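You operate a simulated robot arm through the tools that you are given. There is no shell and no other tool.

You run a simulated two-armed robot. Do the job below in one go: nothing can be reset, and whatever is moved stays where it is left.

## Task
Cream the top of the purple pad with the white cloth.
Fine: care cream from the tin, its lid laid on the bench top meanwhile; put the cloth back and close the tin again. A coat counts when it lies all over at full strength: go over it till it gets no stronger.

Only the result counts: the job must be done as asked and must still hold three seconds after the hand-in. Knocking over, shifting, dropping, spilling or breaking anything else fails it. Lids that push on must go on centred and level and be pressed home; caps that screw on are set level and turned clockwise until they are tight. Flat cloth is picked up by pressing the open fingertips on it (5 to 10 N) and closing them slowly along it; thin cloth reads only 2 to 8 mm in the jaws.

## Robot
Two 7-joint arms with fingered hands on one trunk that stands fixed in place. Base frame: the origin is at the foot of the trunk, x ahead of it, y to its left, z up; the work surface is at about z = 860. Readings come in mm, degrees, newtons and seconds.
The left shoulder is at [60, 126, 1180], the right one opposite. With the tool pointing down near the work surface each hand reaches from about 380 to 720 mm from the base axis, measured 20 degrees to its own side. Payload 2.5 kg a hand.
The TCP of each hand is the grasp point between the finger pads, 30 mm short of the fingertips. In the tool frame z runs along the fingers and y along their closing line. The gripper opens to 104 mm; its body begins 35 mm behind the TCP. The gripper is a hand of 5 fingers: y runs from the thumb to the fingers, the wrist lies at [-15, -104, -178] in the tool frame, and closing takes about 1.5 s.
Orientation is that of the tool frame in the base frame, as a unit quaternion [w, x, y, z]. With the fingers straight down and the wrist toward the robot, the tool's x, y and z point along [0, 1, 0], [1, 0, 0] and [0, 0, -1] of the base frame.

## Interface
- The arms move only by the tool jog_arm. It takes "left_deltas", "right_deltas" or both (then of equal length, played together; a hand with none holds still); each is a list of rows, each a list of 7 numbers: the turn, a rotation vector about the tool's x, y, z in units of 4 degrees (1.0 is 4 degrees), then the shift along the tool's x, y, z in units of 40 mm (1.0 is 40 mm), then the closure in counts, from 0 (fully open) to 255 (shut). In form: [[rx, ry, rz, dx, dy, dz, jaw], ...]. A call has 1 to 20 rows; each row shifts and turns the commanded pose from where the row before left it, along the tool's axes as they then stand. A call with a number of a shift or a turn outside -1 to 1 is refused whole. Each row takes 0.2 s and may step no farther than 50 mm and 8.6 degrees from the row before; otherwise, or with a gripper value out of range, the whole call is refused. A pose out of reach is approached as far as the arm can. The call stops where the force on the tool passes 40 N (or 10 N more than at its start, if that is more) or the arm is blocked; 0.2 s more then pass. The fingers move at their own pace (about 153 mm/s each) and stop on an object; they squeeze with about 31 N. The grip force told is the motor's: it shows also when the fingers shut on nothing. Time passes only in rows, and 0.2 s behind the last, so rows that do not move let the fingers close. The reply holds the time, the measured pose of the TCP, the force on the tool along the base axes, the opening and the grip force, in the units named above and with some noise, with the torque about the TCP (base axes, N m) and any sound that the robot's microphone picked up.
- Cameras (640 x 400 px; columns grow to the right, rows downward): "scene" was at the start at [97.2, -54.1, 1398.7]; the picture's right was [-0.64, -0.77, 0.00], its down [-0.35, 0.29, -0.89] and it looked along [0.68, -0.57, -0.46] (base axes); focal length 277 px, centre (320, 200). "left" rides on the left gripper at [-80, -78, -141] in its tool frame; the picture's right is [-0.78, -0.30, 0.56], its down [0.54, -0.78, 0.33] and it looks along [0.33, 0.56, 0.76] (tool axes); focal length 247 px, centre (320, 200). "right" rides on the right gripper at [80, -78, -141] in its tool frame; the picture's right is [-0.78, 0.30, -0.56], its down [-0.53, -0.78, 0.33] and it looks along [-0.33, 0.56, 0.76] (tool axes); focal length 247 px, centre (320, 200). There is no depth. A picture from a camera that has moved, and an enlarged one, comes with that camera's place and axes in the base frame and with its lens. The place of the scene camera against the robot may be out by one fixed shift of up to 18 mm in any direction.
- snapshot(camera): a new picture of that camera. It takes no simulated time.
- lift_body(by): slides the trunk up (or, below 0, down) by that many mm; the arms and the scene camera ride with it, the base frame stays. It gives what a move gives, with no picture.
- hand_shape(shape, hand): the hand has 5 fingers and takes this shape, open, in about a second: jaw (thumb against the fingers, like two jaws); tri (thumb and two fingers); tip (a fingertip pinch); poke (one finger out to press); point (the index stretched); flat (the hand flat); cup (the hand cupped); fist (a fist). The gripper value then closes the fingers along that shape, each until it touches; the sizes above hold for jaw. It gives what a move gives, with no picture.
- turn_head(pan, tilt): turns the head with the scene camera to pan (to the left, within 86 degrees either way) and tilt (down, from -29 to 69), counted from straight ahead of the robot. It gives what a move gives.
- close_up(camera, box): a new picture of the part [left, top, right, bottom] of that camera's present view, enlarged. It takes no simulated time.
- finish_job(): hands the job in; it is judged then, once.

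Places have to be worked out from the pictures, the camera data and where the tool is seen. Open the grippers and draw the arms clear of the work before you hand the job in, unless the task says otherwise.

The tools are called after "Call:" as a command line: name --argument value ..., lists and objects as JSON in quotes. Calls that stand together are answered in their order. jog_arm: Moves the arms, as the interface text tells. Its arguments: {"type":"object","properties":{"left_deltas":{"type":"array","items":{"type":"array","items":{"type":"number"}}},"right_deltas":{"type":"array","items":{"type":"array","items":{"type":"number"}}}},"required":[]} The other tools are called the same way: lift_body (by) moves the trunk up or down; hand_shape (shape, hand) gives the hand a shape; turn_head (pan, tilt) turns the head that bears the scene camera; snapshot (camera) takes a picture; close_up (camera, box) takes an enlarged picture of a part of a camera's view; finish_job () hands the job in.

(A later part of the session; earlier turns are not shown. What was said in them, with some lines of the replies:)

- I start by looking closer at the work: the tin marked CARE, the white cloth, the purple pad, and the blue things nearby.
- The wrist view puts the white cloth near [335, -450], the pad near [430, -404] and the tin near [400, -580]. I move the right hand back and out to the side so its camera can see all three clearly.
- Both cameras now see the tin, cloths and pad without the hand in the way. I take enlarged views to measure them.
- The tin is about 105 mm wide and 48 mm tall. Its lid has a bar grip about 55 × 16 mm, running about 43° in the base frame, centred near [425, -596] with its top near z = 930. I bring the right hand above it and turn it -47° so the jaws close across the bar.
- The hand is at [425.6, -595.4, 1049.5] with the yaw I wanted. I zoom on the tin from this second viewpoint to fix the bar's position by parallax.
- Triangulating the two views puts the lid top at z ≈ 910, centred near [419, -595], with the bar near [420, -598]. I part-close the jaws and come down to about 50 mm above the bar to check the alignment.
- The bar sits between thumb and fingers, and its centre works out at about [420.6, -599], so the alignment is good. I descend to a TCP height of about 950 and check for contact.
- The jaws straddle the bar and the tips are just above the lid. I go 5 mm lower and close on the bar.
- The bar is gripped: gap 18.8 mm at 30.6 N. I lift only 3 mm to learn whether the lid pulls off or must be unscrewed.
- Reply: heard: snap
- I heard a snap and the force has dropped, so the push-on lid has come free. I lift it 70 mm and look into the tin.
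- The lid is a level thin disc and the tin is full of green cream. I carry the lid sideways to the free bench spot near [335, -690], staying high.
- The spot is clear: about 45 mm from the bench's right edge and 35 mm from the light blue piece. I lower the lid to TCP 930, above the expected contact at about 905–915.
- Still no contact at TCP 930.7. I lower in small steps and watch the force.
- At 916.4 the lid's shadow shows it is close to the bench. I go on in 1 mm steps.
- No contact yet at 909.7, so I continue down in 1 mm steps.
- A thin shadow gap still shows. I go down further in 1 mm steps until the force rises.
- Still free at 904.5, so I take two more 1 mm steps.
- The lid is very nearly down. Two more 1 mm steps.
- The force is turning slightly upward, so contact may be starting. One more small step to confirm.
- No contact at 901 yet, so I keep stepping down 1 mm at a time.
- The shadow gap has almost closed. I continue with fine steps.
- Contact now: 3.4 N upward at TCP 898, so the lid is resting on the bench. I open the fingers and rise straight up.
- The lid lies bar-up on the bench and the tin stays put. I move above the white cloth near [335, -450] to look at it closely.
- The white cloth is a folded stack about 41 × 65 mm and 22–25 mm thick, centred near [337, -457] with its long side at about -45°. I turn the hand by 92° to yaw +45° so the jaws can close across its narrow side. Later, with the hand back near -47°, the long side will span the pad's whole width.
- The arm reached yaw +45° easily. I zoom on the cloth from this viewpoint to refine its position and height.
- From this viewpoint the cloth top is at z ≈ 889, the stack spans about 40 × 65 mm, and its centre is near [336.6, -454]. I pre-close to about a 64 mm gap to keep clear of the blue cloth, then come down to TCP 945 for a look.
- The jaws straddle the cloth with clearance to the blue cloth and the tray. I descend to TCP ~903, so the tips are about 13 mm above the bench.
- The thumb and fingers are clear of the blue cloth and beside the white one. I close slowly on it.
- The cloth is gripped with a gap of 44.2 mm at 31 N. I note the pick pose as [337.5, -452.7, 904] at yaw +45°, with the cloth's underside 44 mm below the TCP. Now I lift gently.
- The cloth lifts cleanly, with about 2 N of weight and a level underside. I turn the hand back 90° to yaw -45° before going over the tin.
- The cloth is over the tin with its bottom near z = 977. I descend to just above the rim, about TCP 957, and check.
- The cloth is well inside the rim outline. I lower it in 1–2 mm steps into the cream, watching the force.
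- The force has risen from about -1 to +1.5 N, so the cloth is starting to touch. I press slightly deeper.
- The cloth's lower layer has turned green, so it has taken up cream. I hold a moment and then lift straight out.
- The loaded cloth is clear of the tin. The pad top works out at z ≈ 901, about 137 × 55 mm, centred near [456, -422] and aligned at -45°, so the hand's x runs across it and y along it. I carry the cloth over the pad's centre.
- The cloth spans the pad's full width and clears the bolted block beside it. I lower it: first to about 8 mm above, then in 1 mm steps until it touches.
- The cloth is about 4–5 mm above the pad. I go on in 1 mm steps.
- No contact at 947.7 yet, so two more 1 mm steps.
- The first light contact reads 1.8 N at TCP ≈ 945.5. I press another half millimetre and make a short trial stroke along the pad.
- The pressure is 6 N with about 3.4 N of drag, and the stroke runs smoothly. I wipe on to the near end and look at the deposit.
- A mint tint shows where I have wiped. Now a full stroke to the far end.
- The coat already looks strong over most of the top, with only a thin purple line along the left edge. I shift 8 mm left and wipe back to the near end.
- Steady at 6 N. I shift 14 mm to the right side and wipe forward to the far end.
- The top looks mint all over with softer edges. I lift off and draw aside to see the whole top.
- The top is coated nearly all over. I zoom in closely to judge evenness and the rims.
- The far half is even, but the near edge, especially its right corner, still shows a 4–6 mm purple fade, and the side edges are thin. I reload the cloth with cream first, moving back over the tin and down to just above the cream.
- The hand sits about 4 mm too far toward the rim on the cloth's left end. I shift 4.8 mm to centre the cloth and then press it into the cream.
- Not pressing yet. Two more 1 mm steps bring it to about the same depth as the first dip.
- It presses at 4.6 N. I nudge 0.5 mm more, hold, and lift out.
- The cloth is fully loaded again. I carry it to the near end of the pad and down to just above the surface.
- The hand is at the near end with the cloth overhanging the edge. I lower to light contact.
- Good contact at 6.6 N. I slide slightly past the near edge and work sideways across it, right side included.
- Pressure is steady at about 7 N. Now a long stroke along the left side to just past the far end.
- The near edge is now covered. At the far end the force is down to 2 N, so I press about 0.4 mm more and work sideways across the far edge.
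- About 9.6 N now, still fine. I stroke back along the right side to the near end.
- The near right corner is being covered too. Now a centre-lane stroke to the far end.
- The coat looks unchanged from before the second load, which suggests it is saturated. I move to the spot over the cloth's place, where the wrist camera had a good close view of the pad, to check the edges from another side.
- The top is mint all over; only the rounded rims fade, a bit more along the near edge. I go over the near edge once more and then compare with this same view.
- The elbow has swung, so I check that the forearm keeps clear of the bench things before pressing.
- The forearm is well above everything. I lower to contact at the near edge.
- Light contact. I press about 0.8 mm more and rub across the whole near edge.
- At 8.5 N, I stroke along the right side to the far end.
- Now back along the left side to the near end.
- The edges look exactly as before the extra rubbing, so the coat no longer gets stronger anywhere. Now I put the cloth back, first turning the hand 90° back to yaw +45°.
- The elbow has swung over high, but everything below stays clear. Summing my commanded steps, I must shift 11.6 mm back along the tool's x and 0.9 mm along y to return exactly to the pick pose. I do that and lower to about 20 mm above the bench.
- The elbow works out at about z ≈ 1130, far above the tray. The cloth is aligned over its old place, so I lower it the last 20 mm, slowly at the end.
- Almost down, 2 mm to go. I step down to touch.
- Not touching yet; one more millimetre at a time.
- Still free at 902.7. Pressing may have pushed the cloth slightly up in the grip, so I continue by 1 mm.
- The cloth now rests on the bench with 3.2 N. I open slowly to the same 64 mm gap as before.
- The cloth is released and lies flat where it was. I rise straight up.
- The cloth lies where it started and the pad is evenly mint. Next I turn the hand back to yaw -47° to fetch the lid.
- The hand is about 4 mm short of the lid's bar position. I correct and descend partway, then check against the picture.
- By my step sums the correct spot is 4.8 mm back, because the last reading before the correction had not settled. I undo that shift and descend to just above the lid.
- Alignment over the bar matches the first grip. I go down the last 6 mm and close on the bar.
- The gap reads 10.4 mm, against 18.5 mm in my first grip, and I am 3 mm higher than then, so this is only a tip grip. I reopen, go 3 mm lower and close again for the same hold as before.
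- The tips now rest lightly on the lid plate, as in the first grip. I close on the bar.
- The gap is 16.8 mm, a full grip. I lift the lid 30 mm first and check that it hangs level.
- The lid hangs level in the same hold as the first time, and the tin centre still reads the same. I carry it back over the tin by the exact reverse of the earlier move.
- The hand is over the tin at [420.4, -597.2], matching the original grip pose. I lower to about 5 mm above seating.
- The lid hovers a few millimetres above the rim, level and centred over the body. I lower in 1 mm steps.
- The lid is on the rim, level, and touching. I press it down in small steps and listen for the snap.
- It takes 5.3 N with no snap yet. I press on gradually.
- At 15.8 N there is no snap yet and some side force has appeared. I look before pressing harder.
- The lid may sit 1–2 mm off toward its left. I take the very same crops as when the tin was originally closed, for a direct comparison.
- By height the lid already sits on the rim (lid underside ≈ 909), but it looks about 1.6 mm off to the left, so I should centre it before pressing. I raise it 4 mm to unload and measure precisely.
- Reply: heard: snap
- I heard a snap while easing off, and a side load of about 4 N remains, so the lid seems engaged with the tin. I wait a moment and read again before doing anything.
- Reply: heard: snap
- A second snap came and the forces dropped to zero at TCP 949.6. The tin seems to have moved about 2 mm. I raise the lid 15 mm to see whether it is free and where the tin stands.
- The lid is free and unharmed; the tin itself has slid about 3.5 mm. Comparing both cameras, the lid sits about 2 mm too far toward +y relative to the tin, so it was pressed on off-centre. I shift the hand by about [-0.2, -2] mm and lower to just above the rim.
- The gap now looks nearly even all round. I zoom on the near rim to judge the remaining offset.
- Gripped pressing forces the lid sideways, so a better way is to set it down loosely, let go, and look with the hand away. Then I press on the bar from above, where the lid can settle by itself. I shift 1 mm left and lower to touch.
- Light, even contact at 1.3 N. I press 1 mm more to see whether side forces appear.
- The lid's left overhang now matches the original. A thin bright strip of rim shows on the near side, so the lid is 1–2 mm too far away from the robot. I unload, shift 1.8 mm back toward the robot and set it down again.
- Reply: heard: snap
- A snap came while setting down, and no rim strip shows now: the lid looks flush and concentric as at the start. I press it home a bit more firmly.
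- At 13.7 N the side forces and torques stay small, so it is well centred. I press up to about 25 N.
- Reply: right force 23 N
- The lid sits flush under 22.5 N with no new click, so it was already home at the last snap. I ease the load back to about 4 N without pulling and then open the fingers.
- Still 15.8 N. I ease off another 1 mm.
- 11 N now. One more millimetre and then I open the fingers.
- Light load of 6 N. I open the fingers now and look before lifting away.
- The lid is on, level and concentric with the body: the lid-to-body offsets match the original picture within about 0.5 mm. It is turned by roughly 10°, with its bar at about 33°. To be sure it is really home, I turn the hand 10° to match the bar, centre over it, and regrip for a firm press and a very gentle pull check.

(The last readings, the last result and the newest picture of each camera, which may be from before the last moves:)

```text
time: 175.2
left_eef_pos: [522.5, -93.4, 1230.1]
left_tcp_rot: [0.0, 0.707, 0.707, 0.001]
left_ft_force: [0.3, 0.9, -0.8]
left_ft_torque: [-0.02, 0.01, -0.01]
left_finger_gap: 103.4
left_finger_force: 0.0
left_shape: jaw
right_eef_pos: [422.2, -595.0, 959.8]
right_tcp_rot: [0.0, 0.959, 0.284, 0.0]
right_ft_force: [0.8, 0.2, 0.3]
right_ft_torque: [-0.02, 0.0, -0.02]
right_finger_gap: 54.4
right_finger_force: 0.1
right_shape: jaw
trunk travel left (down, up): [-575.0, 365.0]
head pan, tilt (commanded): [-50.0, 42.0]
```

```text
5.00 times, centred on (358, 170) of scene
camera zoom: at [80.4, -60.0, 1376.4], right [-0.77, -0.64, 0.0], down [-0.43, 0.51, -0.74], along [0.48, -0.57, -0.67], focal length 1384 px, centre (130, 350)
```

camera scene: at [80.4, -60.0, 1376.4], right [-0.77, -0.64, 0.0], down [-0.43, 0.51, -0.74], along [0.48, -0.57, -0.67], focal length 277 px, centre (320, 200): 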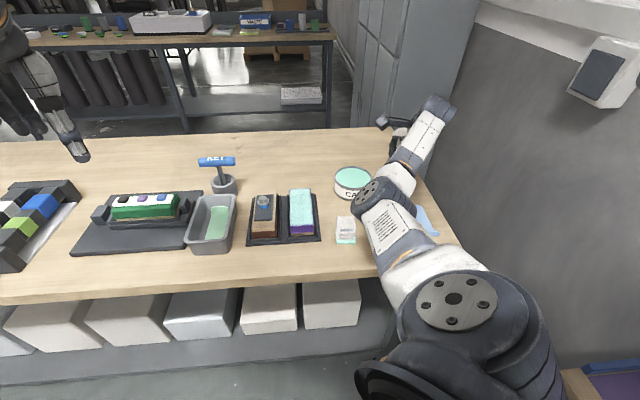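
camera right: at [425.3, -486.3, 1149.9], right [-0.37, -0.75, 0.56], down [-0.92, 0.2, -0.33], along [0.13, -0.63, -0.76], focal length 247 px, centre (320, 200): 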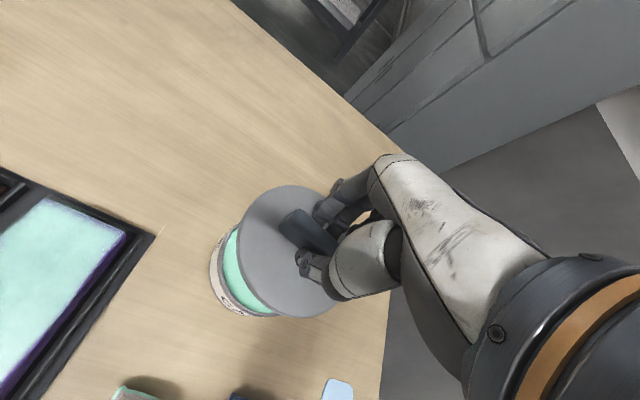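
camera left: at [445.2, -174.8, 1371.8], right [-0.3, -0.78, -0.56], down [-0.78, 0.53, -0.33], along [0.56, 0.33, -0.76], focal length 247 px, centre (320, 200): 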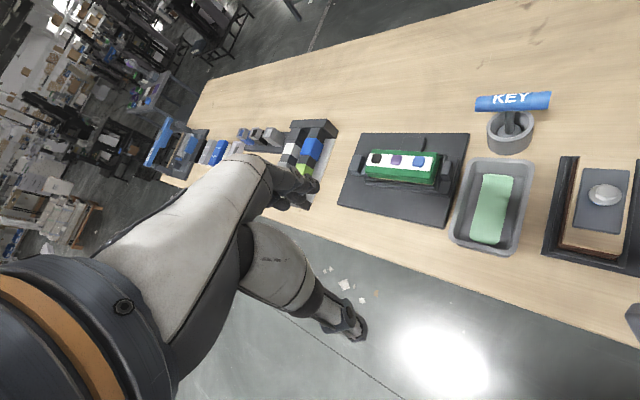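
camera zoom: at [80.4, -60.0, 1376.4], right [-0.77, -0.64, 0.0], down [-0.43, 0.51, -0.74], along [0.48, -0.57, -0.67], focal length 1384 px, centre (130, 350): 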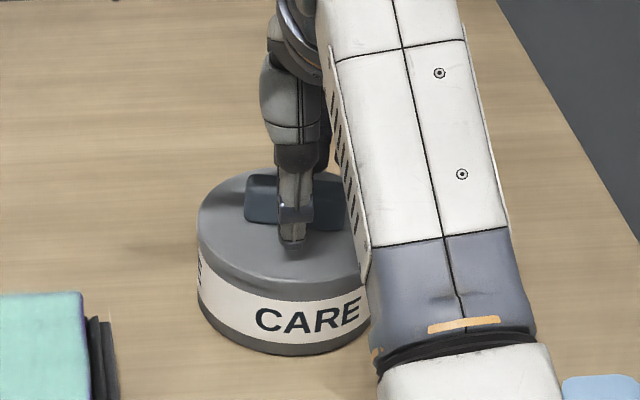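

The jaws straddle the bar squarely again. I go down to the lid plate and close.

Call:
jog_arm --right_deltas '[[0, 0, 0, 0, 0, 0.12, 120], [0, 0, 0, 0, 0, 0.08, 120], [0, 0, 0, 0, 0, 0.05, 120], [0, 0, 0, 0, 0, 0.025, 120], [0, 0, 0, 0, 0, 0, 120], [0, 0, 0, 0, 0, 0, 120]]'

```text
time: 176.6
left_eef_pos: [523.2, -93.6, 1229.2]
left_tcp_rot: [0.0, 0.707, 0.708, 0.0]
left_ft_force: [0.0, 0.7, -0.6]
left_ft_torque: [0.0, -0.02, -0.01]
left_finger_gap: 103.8
left_finger_force: 0.0
left_shape: jaw
right_eef_pos: [422.7, -594.0, 949.2]
right_tcp_rot: [0.0, 0.959, 0.284, 0.0]
right_ft_force: [0.1, -1.0, 0.7]
right_ft_torque: [0.0, 0.01, -0.05]
right_finger_gap: 54.6
right_finger_force: 0.0
right_shape: jaw
trunk travel left (down, up): [-575.0, 365.0]
head pan, tilt (commanded): [-50.0, 42.0]
```

Contact is about to start, and with the fingers open I can press on the lid plate on both sides of the bar without forcing it sideways. I press in 1 mm steps and listen.

Call:
jog_arm --right_deltas '[[0, 0, 0, 0, 0, 0.025, 120], [0, 0, 0, 0, 0, 0.025, 120], [0, 0, 0, 0, 0, 0.025, 120], [0, 0, 0, 0, 0, 0, 120]]'

```text
time: 177.6
left_eef_pos: [523.4, -92.4, 1231.1]
left_tcp_rot: [0.0, 0.707, 0.708, -0.001]
left_ft_force: [-0.7, 0.3, -0.3]
left_ft_torque: [-0.02, -0.01, 0.01]
left_finger_gap: 103.5
left_finger_force: 0.0
left_shape: jaw
right_eef_pos: [423.1, -595.2, 947.8]
right_tcp_rot: [0.001, 0.959, 0.284, 0.002]
right_ft_force: [0.3, 0.2, 7.4]
right_ft_torque: [0.13, -0.02, 0.05]
right_finger_gap: 54.8
right_finger_force: 0.1
right_shape: jaw
trunk travel left (down, up): [-575.0, 365.0]
head pan, tilt (commanded): [-50.0, 42.0]
```

Call:
jog_arm --right_deltas '[[0, 0, 0, 0, 0, 0.025, 120], [0, 0, 0, 0, 0, 0.025, 120], [0, 0, 0, 0, 0, 0.025, 120], [0, 0, 0, 0, 0, 0, 120]]'

```text
time: 178.6
left_eef_pos: [522.5, -91.7, 1231.0]
left_tcp_rot: [0.001, 0.707, 0.707, 0.0]
left_ft_force: [0.3, 0.0, 0.5]
left_ft_torque: [0.02, -0.01, 0.02]
left_finger_gap: 103.6
left_finger_force: 0.1
left_shape: jaw
right_eef_pos: [422.9, -594.2, 948.2]
right_tcp_rot: [0.004, 0.959, 0.283, 0.001]
right_ft_force: [0.6, -1.0, 23.7]
right_ft_torque: [0.52, 0.22, -0.01]
right_finger_gap: 54.9
right_finger_force: 0.1
right_shape: jaw
trunk travel left (down, up): [-575.0, 365.0]
head pan, tilt (commanded): [-50.0, 42.0]
```

23.7 N straight down with almost no side force and no click. I go to about 33 N.

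Call:
jog_arm --right_deltas '[[0, 0, 0, 0, 0, 0.025, 120], [0, 0, 0, 0, 0, 0.02, 120], [0, 0, 0, 0, 0, 0, 120]]'

Call:
close_up --camera "scene" --box '[330, 160, 372, 200]'

```text
time: 179.4
left_eef_pos: [520.2, -90.6, 1231.8]
left_tcp_rot: [0.002, 0.706, 0.708, 0.0]
left_ft_force: [-0.4, 0.3, -0.9]
left_ft_torque: [0.04, -0.01, -0.01]
left_finger_gap: 103.5
left_finger_force: 0.1
left_shape: jaw
right_eef_pos: [422.7, -594.6, 947.4]
right_tcp_rot: [0.005, 0.959, 0.283, 0.002]
right_ft_force: [-0.5, -0.2, 30.1]
right_ft_torque: [0.81, 0.38, 0.02]
right_finger_gap: 55.2
right_finger_force: 0.1
right_shape: jaw
trunk travel left (down, up): [-575.0, 365.0]
head pan, tilt (commanded): [-50.0, 42.0]
```

```text
10.00 times, centred on (351, 180) of scene
camera zoom: at [78.2, -56.9, 1376.8], right [-0.77, -0.64, 0.0], down [-0.43, 0.51, -0.75], along [0.48, -0.57, -0.67], focal length 2768 px, centre (10, 400)
```

zoom: 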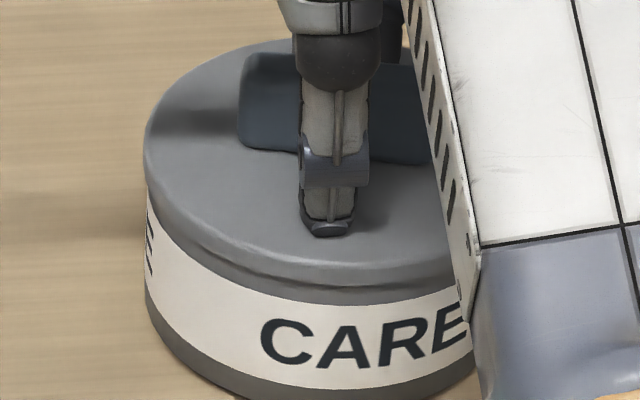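

30 N without any click: the lid doesn't move, so it is fully down. I unload to light contact and grip the bar for a very gentle pull check.

Call:
jog_arm --right_deltas '[[0, 0, 0, 0, 0, -0.05, 120], [0, 0, 0, 0, 0, -0.05, 120], [0, 0, 0, 0, 0, -0.06, 120], [0, 0, 0, 0, 0, 0, 120], [0, 0, 0, 0, 0, 0, 160], [0, 0, 0, 0, 0, 0, 200], [0, 0, 0, 0, 0, 0, 230], [0, 0, 0, 0, 0, 0, 255], [0, 0, 0, 0, 0, 0, 255], [0, 0, 0, 0, 0, 0, 255]]'

```text
time: 181.6
left_eef_pos: [524.3, -93.3, 1230.0]
left_tcp_rot: [0.0, 0.706, 0.708, 0.0]
left_ft_force: [0.3, 0.0, 0.1]
left_ft_torque: [0.01, 0.02, 0.01]
left_finger_gap: 103.5
left_finger_force: 0.1
left_shape: jaw
right_eef_pos: [423.5, -594.7, 947.7]
right_tcp_rot: [-0.001, 0.959, 0.284, -0.002]
right_ft_force: [-0.5, 2.8, 1.3]
right_ft_torque: [0.0, -0.03, 0.12]
right_finger_gap: 19.7
right_finger_force: 30.8
right_shape: jaw
trunk travel left (down, up): [-575.0, 365.0]
head pan, tilt (commanded): [-50.0, 42.0]
```

Gripped at 1.3 N. I raise by only 0.8 mm and read the force.

Call:
jog_arm --right_deltas '[[0, 0, 0, 0, 0, -0.02, 255], [0, 0, 0, 0, 0, 0, 255], [0, 0, 0, 0, 0, 0, 255]]'

```text
time: 182.4
left_eef_pos: [523.7, -94.0, 1229.6]
left_tcp_rot: [0.0, 0.706, 0.708, 0.0]
left_ft_force: [0.0, -0.3, 0.3]
left_ft_torque: [0.0, 0.03, 0.02]
left_finger_gap: 103.5
left_finger_force: 0.1
left_shape: jaw
right_eef_pos: [422.7, -594.7, 948.7]
right_tcp_rot: [-0.001, 0.959, 0.284, 0.0]
right_ft_force: [0.2, 0.3, -0.4]
right_ft_torque: [-0.02, -0.02, 0.0]
right_finger_gap: 19.1
right_finger_force: 30.7
right_shape: jaw
trunk travel left (down, up): [-575.0, 365.0]
head pan, tilt (commanded): [-50.0, 42.0]
heard: snap
```

A snap came at just 0.8 mm of lift, so the lid had been home and has now just popped loose. I press it straight back down in small steps and listen.

Call:
jog_arm --right_deltas '[[0, 0, 0, 0, 0, 0.02, 255], [0, 0, 0, 0, 0, 0.02, 255], [0, 0, 0, 0, 0, 0, 255], [0, 0, 0, 0, 0, 0, 255]]'

```text
time: 183.4
left_eef_pos: [523.1, -94.6, 1230.3]
left_tcp_rot: [-0.001, 0.707, 0.708, 0.0]
left_ft_force: [0.1, 0.3, 0.2]
left_ft_torque: [0.01, -0.03, 0.0]
left_finger_gap: 103.5
left_finger_force: 0.0
left_shape: jaw
right_eef_pos: [422.4, -595.0, 947.1]
right_tcp_rot: [0.0, 0.959, 0.284, 0.0]
right_ft_force: [0.3, -0.4, 3.6]
right_ft_torque: [-0.09, -0.18, -0.01]
right_finger_gap: 18.9
right_finger_force: 30.5
right_shape: jaw
trunk travel left (down, up): [-575.0, 365.0]
head pan, tilt (commanded): [-50.0, 42.0]
```

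3.6 N and no sound yet. I press on step by step.

Call:
jog_arm --right_deltas '[[0, 0, 0, 0, 0, 0.02, 255], [0, 0, 0, 0, 0, 0.02, 255], [0, 0, 0, 0, 0, 0, 255]]'

```text
time: 184.2
left_eef_pos: [521.9, -93.1, 1231.2]
left_tcp_rot: [0.001, 0.706, 0.708, -0.001]
left_ft_force: [-1.2, 0.2, -0.3]
left_ft_torque: [-0.02, -0.02, -0.03]
left_finger_gap: 103.4
left_finger_force: 0.0
left_shape: jaw
right_eef_pos: [422.8, -594.1, 947.5]
right_tcp_rot: [0.002, 0.959, 0.284, 0.002]
right_ft_force: [2.6, 0.1, 9.8]
right_ft_torque: [-0.13, -0.29, 0.01]
right_finger_gap: 19.1
right_finger_force: 30.5
right_shape: jaw
trunk travel left (down, up): [-575.0, 365.0]
head pan, tilt (commanded): [-50.0, 42.0]
```

Call:
jog_arm --right_deltas '[[0, 0, 0, 0, 0, 0.025, 255], [0, 0, 0, 0, 0, 0.025, 255], [0, 0, 0, 0, 0, 0.025, 255], [0, 0, 0, 0, 0, 0, 255]]'

```text
time: 185.2
left_eef_pos: [522.4, -91.8, 1230.8]
left_tcp_rot: [0.001, 0.707, 0.707, 0.0]
left_ft_force: [0.3, 0.2, 0.1]
left_ft_torque: [-0.03, -0.03, 0.01]
left_finger_gap: 103.7
left_finger_force: 0.1
left_shape: jaw
right_eef_pos: [421.8, -594.6, 946.2]
right_tcp_rot: [0.005, 0.959, 0.283, 0.003]
right_ft_force: [2.0, -1.3, 21.7]
right_ft_torque: [-0.2, -0.39, 0.01]
right_finger_gap: 19.5
right_finger_force: 30.7
right_shape: jaw
trunk travel left (down, up): [-575.0, 365.0]
head pan, tilt (commanded): [-50.0, 42.0]
```

21.7 N and silent. All readings now fit the lid seating silently and clicking only when it comes off: each lift after a press gave a snap, and my last release without lifting gave none. I ease off to a few newtons without pulling, open the fingers, and then press once more with open fingers.

Call:
jog_arm --right_deltas '[[0, 0, 0, 0, 0, -0.025, 255], [0, 0, 0, 0, 0, -0.025, 255], [0, 0, 0, 0, 0, 0, 255], [0, 0, 0, 0, 0, 0, 255]]'

```text
time: 186.2
left_eef_pos: [522.9, -93.6, 1229.6]
left_tcp_rot: [0.001, 0.707, 0.708, -0.001]
left_ft_force: [-0.3, 0.1, -0.1]
left_ft_torque: [-0.02, 0.0, 0.02]
left_finger_gap: 103.6
left_finger_force: 0.0
left_shape: jaw
right_eef_pos: [423.0, -594.3, 947.2]
right_tcp_rot: [0.003, 0.959, 0.284, 0.001]
right_ft_force: [2.3, -2.9, 16.1]
right_ft_torque: [-0.25, -0.38, 0.04]
right_finger_gap: 19.4
right_finger_force: 30.9
right_shape: jaw
trunk travel left (down, up): [-575.0, 365.0]
head pan, tilt (commanded): [-50.0, 42.0]
```

16 N remain, still pressing. I open the fingers here, so no pull can happen.

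Call:
jog_arm --right_deltas '[[0, 0, 0, 0, 0, 0, 225], [0, 0, 0, 0, 0, 0, 190], [0, 0, 0, 0, 0, 0, 150], [0, 0, 0, 0, 0, 0, 120], [0, 0, 0, 0, 0, 0, 120], [0, 0, 0, 0, 0, 0, 120]]'

```text
time: 187.6
left_eef_pos: [521.3, -92.5, 1231.7]
left_tcp_rot: [0.001, 0.707, 0.707, 0.0]
left_ft_force: [-0.4, 0.6, 0.7]
left_ft_torque: [0.0, -0.01, -0.02]
left_finger_gap: 103.8
left_finger_force: 0.1
left_shape: jaw
right_eef_pos: [422.0, -594.1, 947.1]
right_tcp_rot: [0.003, 0.959, 0.284, 0.001]
right_ft_force: [0.3, -1.4, 19.0]
right_ft_torque: [0.01, -0.08, -0.02]
right_finger_gap: 48.4
right_finger_force: 0.1
right_shape: jaw
trunk travel left (down, up): [-575.0, 365.0]
head pan, tilt (commanded): [-50.0, 42.0]
```

The fingers are open and pressing at 19 N, well centred with torques near zero. I press once more to about 30 N.

Call:
jog_arm --right_deltas '[[0, 0, 0, 0, 0, 0.025, 120], [0, 0, 0, 0, 0, 0.025, 120], [0, 0, 0, 0, 0, 0.01, 120], [0, 0, 0, 0, 0, 0, 120], [0, 0, 0, 0, 0, 0, 120]]'

```text
time: 188.8
left_eef_pos: [521.7, -91.9, 1231.6]
left_tcp_rot: [0.0, 0.707, 0.708, 0.0]
left_ft_force: [0.3, -0.7, 0.1]
left_ft_torque: [-0.02, 0.0, -0.01]
left_finger_gap: 103.6
left_finger_force: 0.0
left_shape: jaw
right_eef_pos: [422.8, -594.2, 946.6]
right_tcp_rot: [0.005, 0.959, 0.284, 0.001]
right_ft_force: [0.9, -1.0, 25.7]
right_ft_torque: [0.49, 0.16, -0.01]
right_finger_gap: 50.4
right_finger_force: 0.0
right_shape: jaw
trunk travel left (down, up): [-575.0, 365.0]
head pan, tilt (commanded): [-50.0, 42.0]
```

25.7 N held and nothing gave. I unload and rise straight up with the fingers open, listening for any click.

Call:
jog_arm --right_deltas '[[0, 0, 0, 0, 0, -0.05, 120], [0, 0, 0, 0, 0, -0.05, 120], [0, 0, 0, 0, 0, -0.05, 110], [0, 0, 0, 0, 0, -0.05, 110], [0, 0, 0, 0, 0, -0.1, 110], [0, 0, 0, 0, 0, -0.4, 110], [0, 0, 0, 0, 0, -0.7, 110], [0, 0, 0, 0, 0, -0.7, 110], [0, 0, 0, 0, 0, 0, 110]]'

Call:
close_up --camera "scene" --box '[310, 150, 406, 210]'

Call:
close_up --camera "right" --box '[180, 160, 340, 330]'

```text
time: 190.8
left_eef_pos: [522.9, -95.4, 1229.8]
left_tcp_rot: [0.0, 0.707, 0.708, 0.0]
left_ft_force: [0.4, -0.3, 0.5]
left_ft_torque: [-0.05, 0.04, 0.01]
left_finger_gap: 103.4
left_finger_force: 0.0
left_shape: jaw
right_eef_pos: [422.6, -594.4, 1028.1]
right_tcp_rot: [-0.001, 0.959, 0.284, 0.0]
right_ft_force: [-0.2, -0.4, -0.3]
right_ft_torque: [-0.04, -0.01, 0.01]
right_finger_gap: 59.0
right_finger_force: 0.0
right_shape: jaw
trunk travel left (down, up): [-575.0, 365.0]
head pan, tilt (commanded): [-50.0, 42.0]
heard: snap
```

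```text
6.67 times, centred on (358, 180) of scene
camera zoom: at [80.5, -60.0, 1376.3], right [-0.77, -0.64, 0.0], down [-0.43, 0.51, -0.74], along [0.48, -0.57, -0.67], focal length 1845 px, centre (67, 333)
```

zoom: 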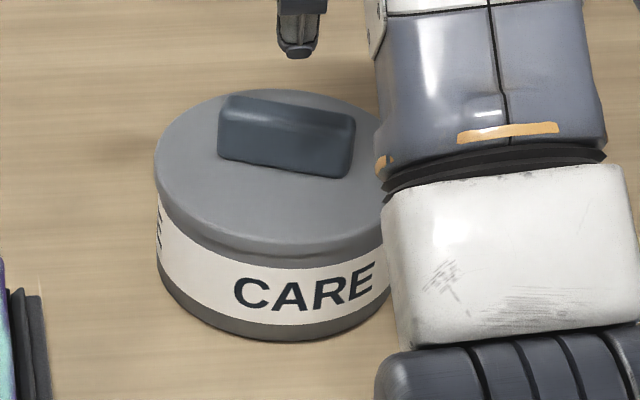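

```text
2.35 times, centred on (260, 245) of right
camera zoom: at [446.4, -487.1, 1169.0], right [-0.49, -0.67, 0.56], down [-0.87, 0.36, -0.33], along [0.02, -0.65, -0.76], focal length 581 px, centre (461, 94)
```

zoom: 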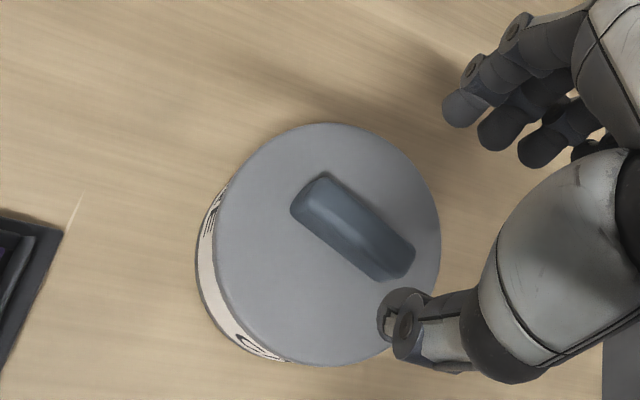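

A snap came during unloading with open fingers, so nothing was pulling. The clicks now form a strict on/off sequence that ends with the lid latched. To confirm, I press once more with open fingers and unload: a latched lid should stay silent, as it did twice before.

Call:
jog_arm --right_deltas '[[0, 0, 0, 0, 0, 0.5, 120], [0, 0, 0, 0, 0, 0.7, 120], [0, 0, 0, 0, 0, 0.5, 120], [0, 0, 0, 0, 0, 0.25, 120], [0, 0, 0, 0, 0, 0.05, 120], [0, 0, 0, 0, 0, 0, 120], [0, 0, 0, 0, 0, 0, 120]]'

Call:
jog_arm --right_deltas '[[0, 0, 0, 0, 0, 0.025, 120], [0, 0, 0, 0, 0, 0.025, 120], [0, 0, 0, 0, 0, 0.025, 120], [0, 0, 0, 0, 0, 0, 120]]'

```text
time: 192.4
left_eef_pos: [522.7, -93.1, 1230.5]
left_tcp_rot: [0.0, 0.707, 0.707, 0.0]
left_ft_force: [-0.5, 0.1, -0.6]
left_ft_torque: [0.0, -0.02, 0.0]
left_finger_gap: 103.6
left_finger_force: 0.2
left_shape: jaw
right_eef_pos: [421.5, -596.0, 947.3]
right_tcp_rot: [0.001, 0.959, 0.283, 0.001]
right_ft_force: [1.1, -0.6, 7.7]
right_ft_torque: [0.07, 0.02, -0.01]
right_finger_gap: 55.1
right_finger_force: 0.0
right_shape: jaw
trunk travel left (down, up): [-575.0, 365.0]
head pan, tilt (commanded): [-50.0, 42.0]
```

```text
time: 193.4
left_eef_pos: [521.1, -92.0, 1230.9]
left_tcp_rot: [0.001, 0.706, 0.708, 0.0]
left_ft_force: [-0.3, 0.8, -0.1]
left_ft_torque: [0.0, 0.0, 0.0]
left_finger_gap: 103.5
left_finger_force: 0.0
left_shape: jaw
right_eef_pos: [421.7, -594.1, 947.8]
right_tcp_rot: [0.004, 0.959, 0.283, 0.002]
right_ft_force: [0.2, -1.7, 23.7]
right_ft_torque: [0.46, 0.28, -0.03]
right_finger_gap: 55.3
right_finger_force: 0.0
right_shape: jaw
trunk travel left (down, up): [-575.0, 365.0]
head pan, tilt (commanded): [-50.0, 42.0]
```

23.7 N and silent. I unload and rise, listening again.

Call:
jog_arm --right_deltas '[[0, 0, 0, 0, 0, -0.025, 120], [0, 0, 0, 0, 0, -0.025, 120], [0, 0, 0, 0, 0, -0.025, 120], [0, 0, 0, 0, 0, -0.025, 120], [0, 0, 0, 0, 0, -0.05, 120], [0, 0, 0, 0, 0, -0.05, 120], [0, 0, 0, 0, 0, 0, 120], [0, 0, 0, 0, 0, 0, 120]]'

Call:
close_up --camera "scene" --box '[330, 160, 372, 200]'

```text
time: 195.2
left_eef_pos: [524.1, -95.0, 1229.9]
left_tcp_rot: [0.0, 0.707, 0.707, 0.001]
left_ft_force: [0.4, -0.3, 0.9]
left_ft_torque: [0.0, -0.01, -0.03]
left_finger_gap: 103.6
left_finger_force: 0.0
left_shape: jaw
right_eef_pos: [423.5, -593.8, 950.3]
right_tcp_rot: [-0.001, 0.959, 0.284, -0.001]
right_ft_force: [-0.9, 0.3, 0.5]
right_ft_torque: [-0.03, -0.03, 0.01]
right_finger_gap: 55.1
right_finger_force: 0.0
right_shape: jaw
trunk travel left (down, up): [-575.0, 365.0]
head pan, tilt (commanded): [-50.0, 42.0]
```

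```text
10.00 times, centred on (351, 180) of scene
camera zoom: at [80.4, -59.9, 1376.3], right [-0.77, -0.64, 0.0], down [-0.43, 0.51, -0.74], along [0.48, -0.57, -0.67], focal length 2768 px, centre (10, 400)
```

zoom: 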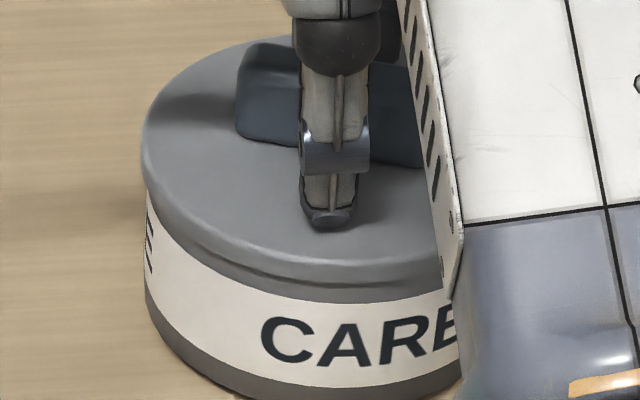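

Silent this time: the lid is latched. I rise and draw the right hand back to a clear viewing spot, opening it fully.

Call:
jog_arm --right_deltas '[[0, 0, 0, 0, 0, -0.4, 110], [0, 0, 0, 0, 0, -0.7, 60], [0, 0, 0, 0, 0, -0.7, 0], [0, 0, 0, 0, 0, -0.7, 0], [0, 0, 0, -0.6, -0.36, -0.2, 0], [0, 0, 0, -0.66, -0.4, -0.1, 0], [0, 0, 0, -0.66, -0.4, -0.1, 0], [0, 0, 0, -0.66, -0.4, -0.1, 0], [0, 0, 0, -0.66, -0.4, 0, 0], [0, 0, 0, -0.66, -0.4, 0, 0], [0, 0, 0, 0, 0, 0, 0], [0, 0, 0, 0, 0, 0, 0]]'

Call:
snapshot --camera "scene"

Call:
snapshot --camera "right"

```text
time: 197.8
left_eef_pos: [521.9, -93.0, 1230.3]
left_tcp_rot: [0.0, 0.706, 0.708, 0.0]
left_ft_force: [-0.3, 0.3, -0.1]
left_ft_torque: [0.02, -0.03, -0.01]
left_finger_gap: 103.4
left_finger_force: 0.0
left_shape: jaw
right_eef_pos: [241.4, -600.3, 1069.7]
right_tcp_rot: [-0.001, 0.959, 0.283, 0.0]
right_ft_force: [0.4, -0.3, 0.0]
right_ft_torque: [0.0, -0.02, 0.0]
right_finger_gap: 103.7
right_finger_force: 0.0
right_shape: jaw
trunk travel left (down, up): [-575.0, 365.0]
head pan, tilt (commanded): [-50.0, 42.0]
```

```text
taken
camera scene: at [80.5, -59.9, 1376.4], right [-0.77, -0.64, 0.0], down [-0.43, 0.51, -0.74], along [0.48, -0.57, -0.67], focal length 277 px, centre (320, 200)
```

scene: 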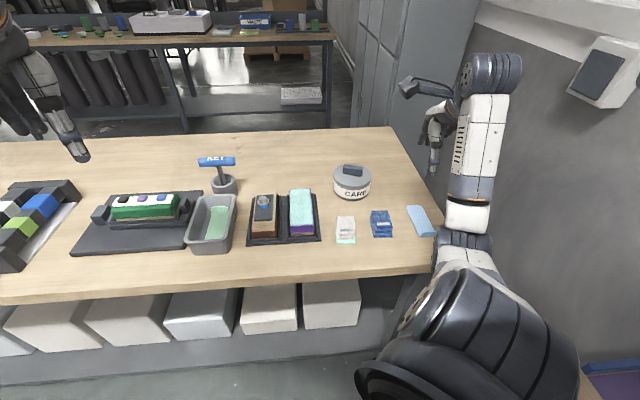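

```text
taken
camera right: at [266.1, -492.6, 1212.5], right [-0.49, -0.67, 0.56], down [-0.87, 0.36, -0.33], along [0.02, -0.65, -0.76], focal length 247 px, centre (320, 200)
```

right: 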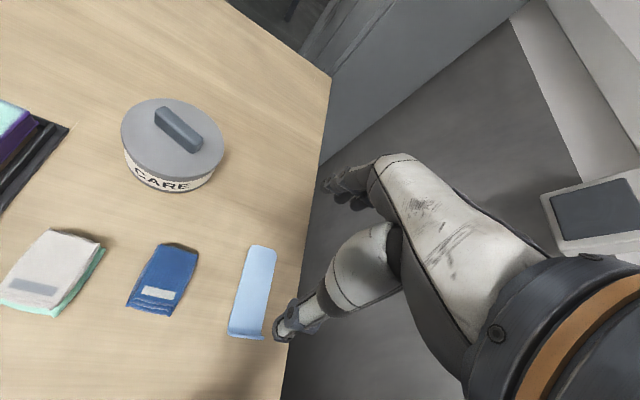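

Everything is in view. I compare with the first close-ups of the tin, the pad and the cloth.

Call:
close_up --camera "scene" --box '[310, 150, 406, 210]'

Call:
close_up --camera "scene" --box '[240, 180, 400, 260]'

Call:
close_up --camera "right" --box '[100, 80, 250, 210]'

Call:
close_up --camera "scene" --box '[330, 205, 366, 250]'

```text
6.67 times, centred on (358, 180) of scene
camera zoom: at [80.5, -59.9, 1376.4], right [-0.77, -0.64, 0.0], down [-0.43, 0.51, -0.74], along [0.48, -0.57, -0.67], focal length 1845 px, centre (67, 333)
```

zoom: 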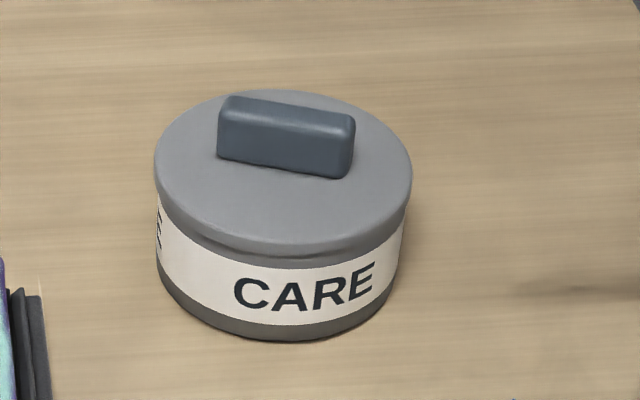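

```text
4.00 times, centred on (320, 220) of scene
camera zoom: at [80.5, -59.9, 1376.4], right [-0.77, -0.64, 0.0], down [-0.43, 0.51, -0.74], along [0.48, -0.57, -0.67], focal length 1107 px, centre (320, 120)
```

zoom: 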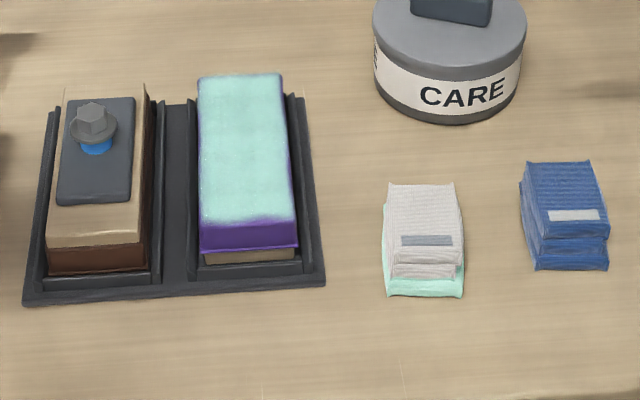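

```text
3.08 times, centred on (175, 145) of right
camera zoom: at [266.1, -492.6, 1212.5], right [-0.49, -0.67, 0.56], down [-0.87, 0.36, -0.33], along [0.02, -0.65, -0.76], focal length 760 px, centre (766, 369)
```

zoom: 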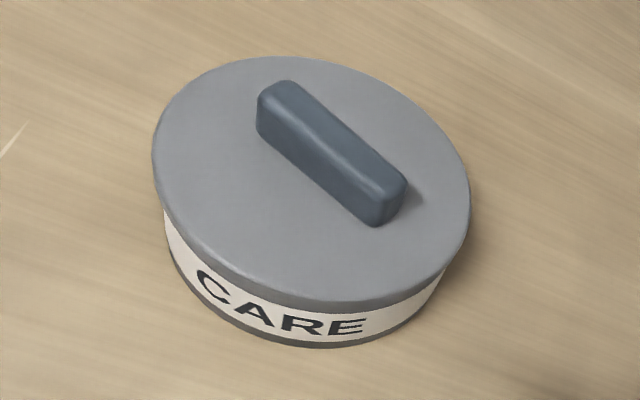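

```text
8.89 times, centred on (348, 228) of scene
camera zoom: at [80.5, -59.9, 1376.4], right [-0.77, -0.64, 0.0], down [-0.43, 0.51, -0.74], along [0.48, -0.57, -0.67], focal length 2460 px, centre (71, -44)
```

zoom: 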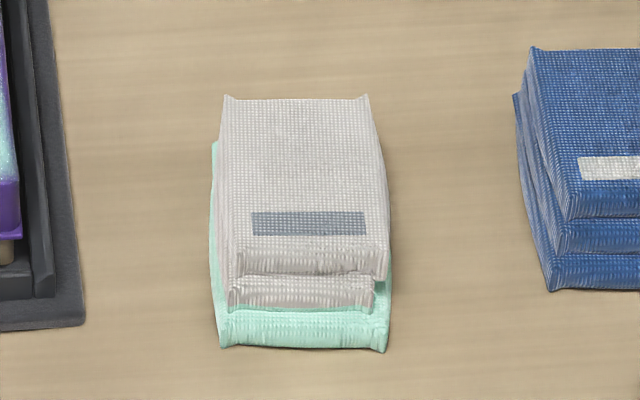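

The cloth is back within about 2–3 mm, and the pad and tray are unmoved. The lid looks perhaps 1 mm left of centre; I zoom in on both edges to judge it exactly.

Call:
close_up --camera "scene" --box '[330, 160, 356, 204]'

Call:
close_up --camera "scene" --box '[350, 160, 376, 204]'

Call:
close_up --camera "scene" --box '[332, 184, 374, 204]'

```text
9.09 times, centred on (343, 182) of scene
camera zoom: at [80.5, -59.9, 1376.4], right [-0.77, -0.64, 0.0], down [-0.43, 0.51, -0.74], along [0.48, -0.57, -0.67], focal length 2516 px, centre (111, 364)
```

zoom: 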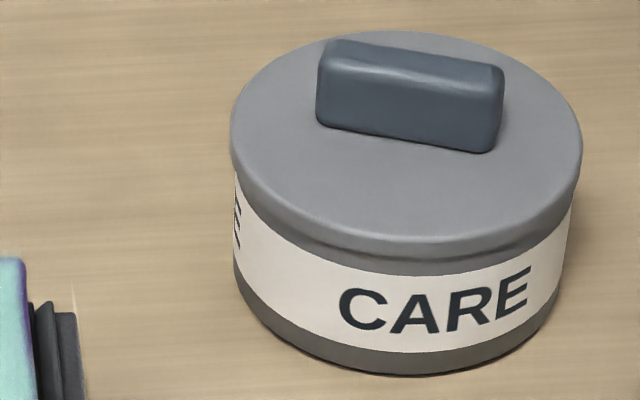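

```text
9.09 times, centred on (363, 182) of scene
camera zoom: at [80.5, -59.9, 1376.4], right [-0.77, -0.64, 0.0], down [-0.43, 0.51, -0.74], along [0.48, -0.57, -0.67], focal length 2516 px, centre (-71, 364)
```

zoom: 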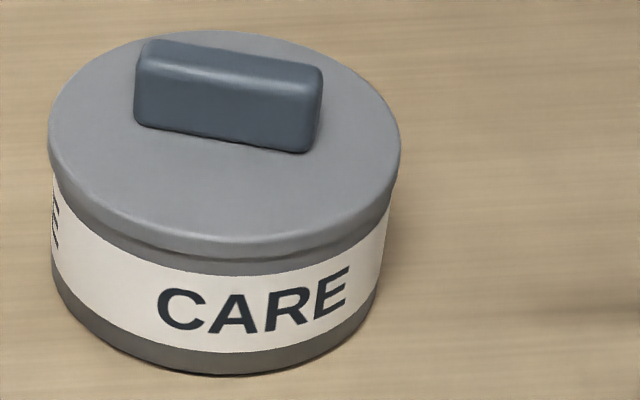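

```text
15.24 times, centred on (353, 194) of scene
camera zoom: at [80.5, -59.9, 1376.4], right [-0.77, -0.64, 0.0], down [-0.43, 0.51, -0.74], along [0.48, -0.57, -0.67], focal length 4218 px, centre (-183, 291)
```

zoom: 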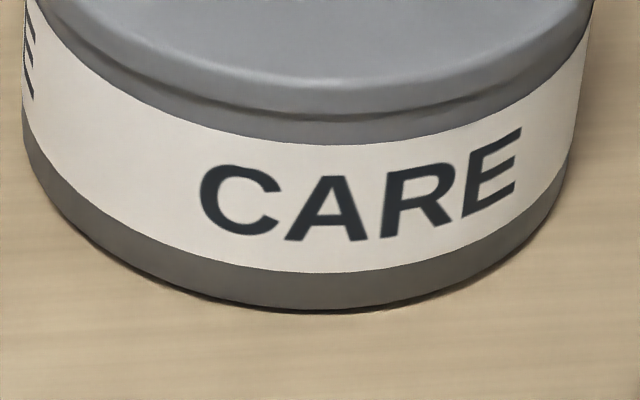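

Left overhang matches the original; I zoom in hard on both side edges to measure the centring properly.

Call:
close_up --camera "scene" --box '[331, 166, 343, 190]'

Call:
close_up --camera "scene" --box '[362, 166, 374, 190]'

Call:
close_up --camera "right" --box '[115, 130, 150, 190]'

Call:
close_up --camera "right" --box '[190, 130, 230, 190]'

```text
16.00 times, centred on (337, 178) of scene
camera zoom: at [80.5, -59.9, 1376.4], right [-0.77, -0.64, 0.0], down [-0.43, 0.51, -0.74], along [0.48, -0.57, -0.67], focal length 4429 px, centre (48, 552)
```

zoom: 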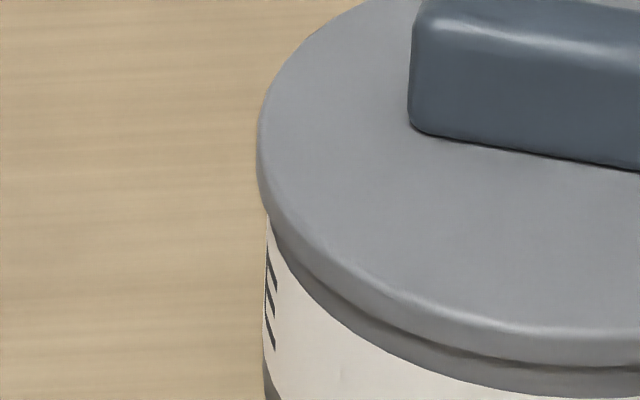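

```text
16.00 times, centred on (368, 178) of scene
camera zoom: at [80.5, -59.9, 1376.4], right [-0.77, -0.64, 0.0], down [-0.43, 0.51, -0.74], along [0.48, -0.57, -0.67], focal length 4429 px, centre (-448, 552)
```

zoom: 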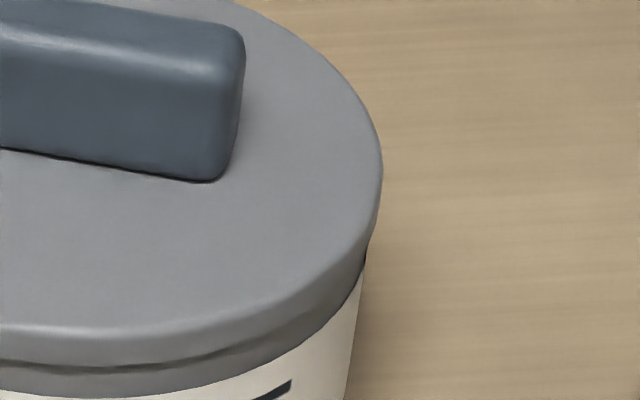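

```text
6.67 times, centred on (132, 160) of right
camera zoom: at [266.1, -492.6, 1212.5], right [-0.49, -0.67, 0.56], down [-0.87, 0.36, -0.33], along [0.02, -0.65, -0.76], focal length 1646 px, centre (1570, 467)
```

zoom: 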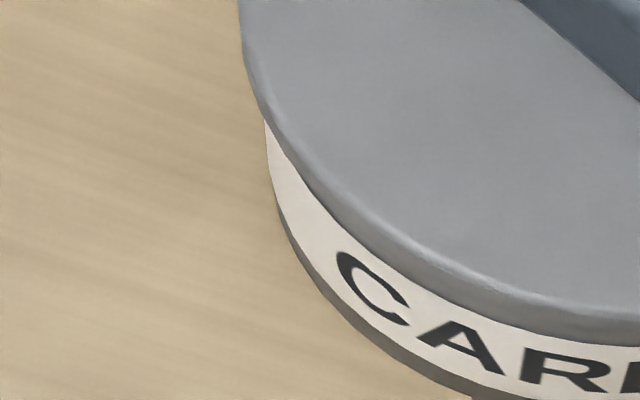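

```text
6.67 times, centred on (210, 160) of right
camera zoom: at [266.1, -492.6, 1212.5], right [-0.49, -0.67, 0.56], down [-0.87, 0.36, -0.33], along [0.02, -0.65, -0.76], focal length 1646 px, centre (1053, 467)
```

zoom: 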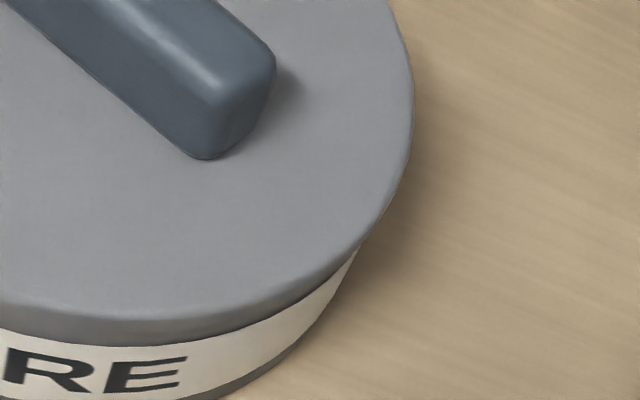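

Measured against the first picture, the lid's centring differs by only about 0.5 mm, so it is centred and level. I take one last hard look at the coat, especially the near edge.

Call:
close_up --camera "scene" --box '[286, 212, 318, 240]'

Call:
close_up --camera "scene" --box '[286, 185, 318, 213]'

```text
14.29 times, centred on (302, 226) of scene
camera zoom: at [80.5, -59.9, 1376.4], right [-0.77, -0.64, 0.0], down [-0.43, 0.51, -0.74], along [0.48, -0.57, -0.67], focal length 3954 px, centre (577, -171)
```

zoom: 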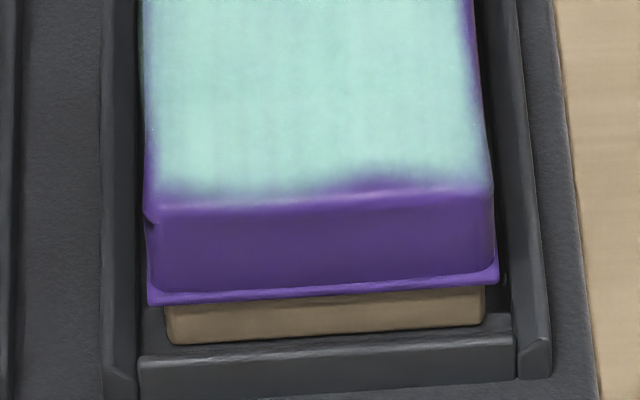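

```text
14.29 times, centred on (302, 199) of scene
camera zoom: at [80.5, -59.9, 1376.4], right [-0.77, -0.64, 0.0], down [-0.43, 0.51, -0.74], along [0.48, -0.57, -0.67], focal length 3954 px, centre (577, 214)
```

zoom: 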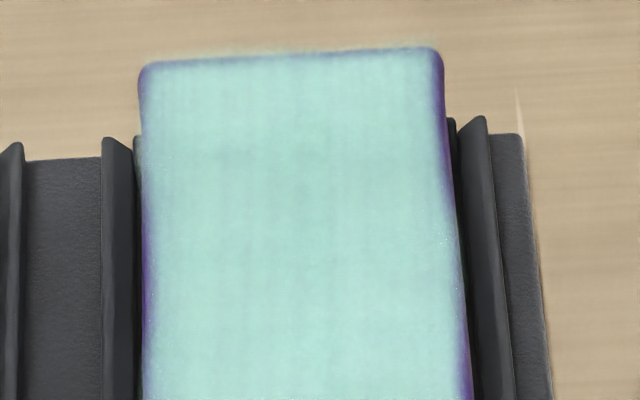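

The coat covers the whole flat top evenly; only the rounded edge shows purple, as it did after every pass. I draw the right hand further up and clear and check the final readings.

Call:
jog_arm --right_deltas '[[0, 0, 0, 0, 0, -0.6, 0], [0, 0, 0, 0, -0.2, -0.7, 0], [0, 0, 0, 0, -0.2, -0.7, 0], [0, 0, 0, 0, 0, 0, 0], [0, 0, 0, 0, 0, 0, 0], [0, 0, 0, 0, 0, 0, 0]]'

Call:
snapshot --camera "scene"

```text
time: 199.2
left_eef_pos: [523.3, -93.5, 1231.3]
left_tcp_rot: [0.001, 0.707, 0.708, 0.0]
left_ft_force: [-0.4, 0.0, -0.3]
left_ft_torque: [0.0, 0.02, -0.01]
left_finger_gap: 103.6
left_finger_force: 0.1
left_shape: jaw
right_eef_pos: [231.9, -587.2, 1151.3]
right_tcp_rot: [0.0, 0.959, 0.284, 0.0]
right_ft_force: [0.6, -0.6, -1.1]
right_ft_torque: [0.02, 0.0, -0.03]
right_finger_gap: 103.6
right_finger_force: 0.1
right_shape: jaw
trunk travel left (down, up): [-575.0, 365.0]
head pan, tilt (commanded): [-50.0, 42.0]
```

```text
taken
camera scene: at [80.4, -60.0, 1376.4], right [-0.77, -0.64, 0.0], down [-0.43, 0.51, -0.74], along [0.48, -0.57, -0.67], focal length 277 px, centre (320, 200)
```

scene: 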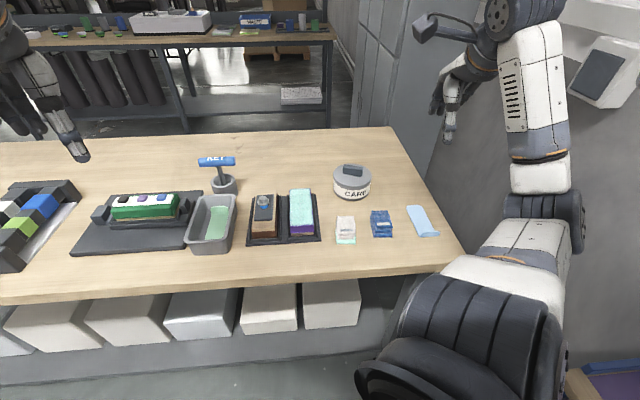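

The purple pad's top is coated, the cloth is back in its place, the tin is closed with its lid pressed home, and both hands are open and clear. I hand the job in.

Call:
finish_job

```text
The job is handed in.
```

I creamed the top of the purple pad with the white cloth, put the cloth back and closed the tin. I've handed the job in, but I don't have the verdict yet.

- **Coat:** The flat top is mint all over. I loaded the cloth twice and went over the pad until extra passes changed nothing. A purple fade of a few millimetres still shows along the edges, most on the right half of the near edge. I took that to be the rounded edge of the pad.
- **Cloth:** It lies within about 2–3 mm of where it started, turned by roughly 3°.
- **Tin:** It slid about 4–5 mm on the bench while I was putting the lid back on.
- **Lid:** It lay on the bench while I worked. It took several attempts to close and is now turned about 10° from before. It looks level and within about 1 mm of centre, and I pressed it to about 24–30 N. I judged it latched because the last press and release made no click; I didn't pull on it after that.

Nothing else on the bench looks moved. Both hands are open and clear of the work.
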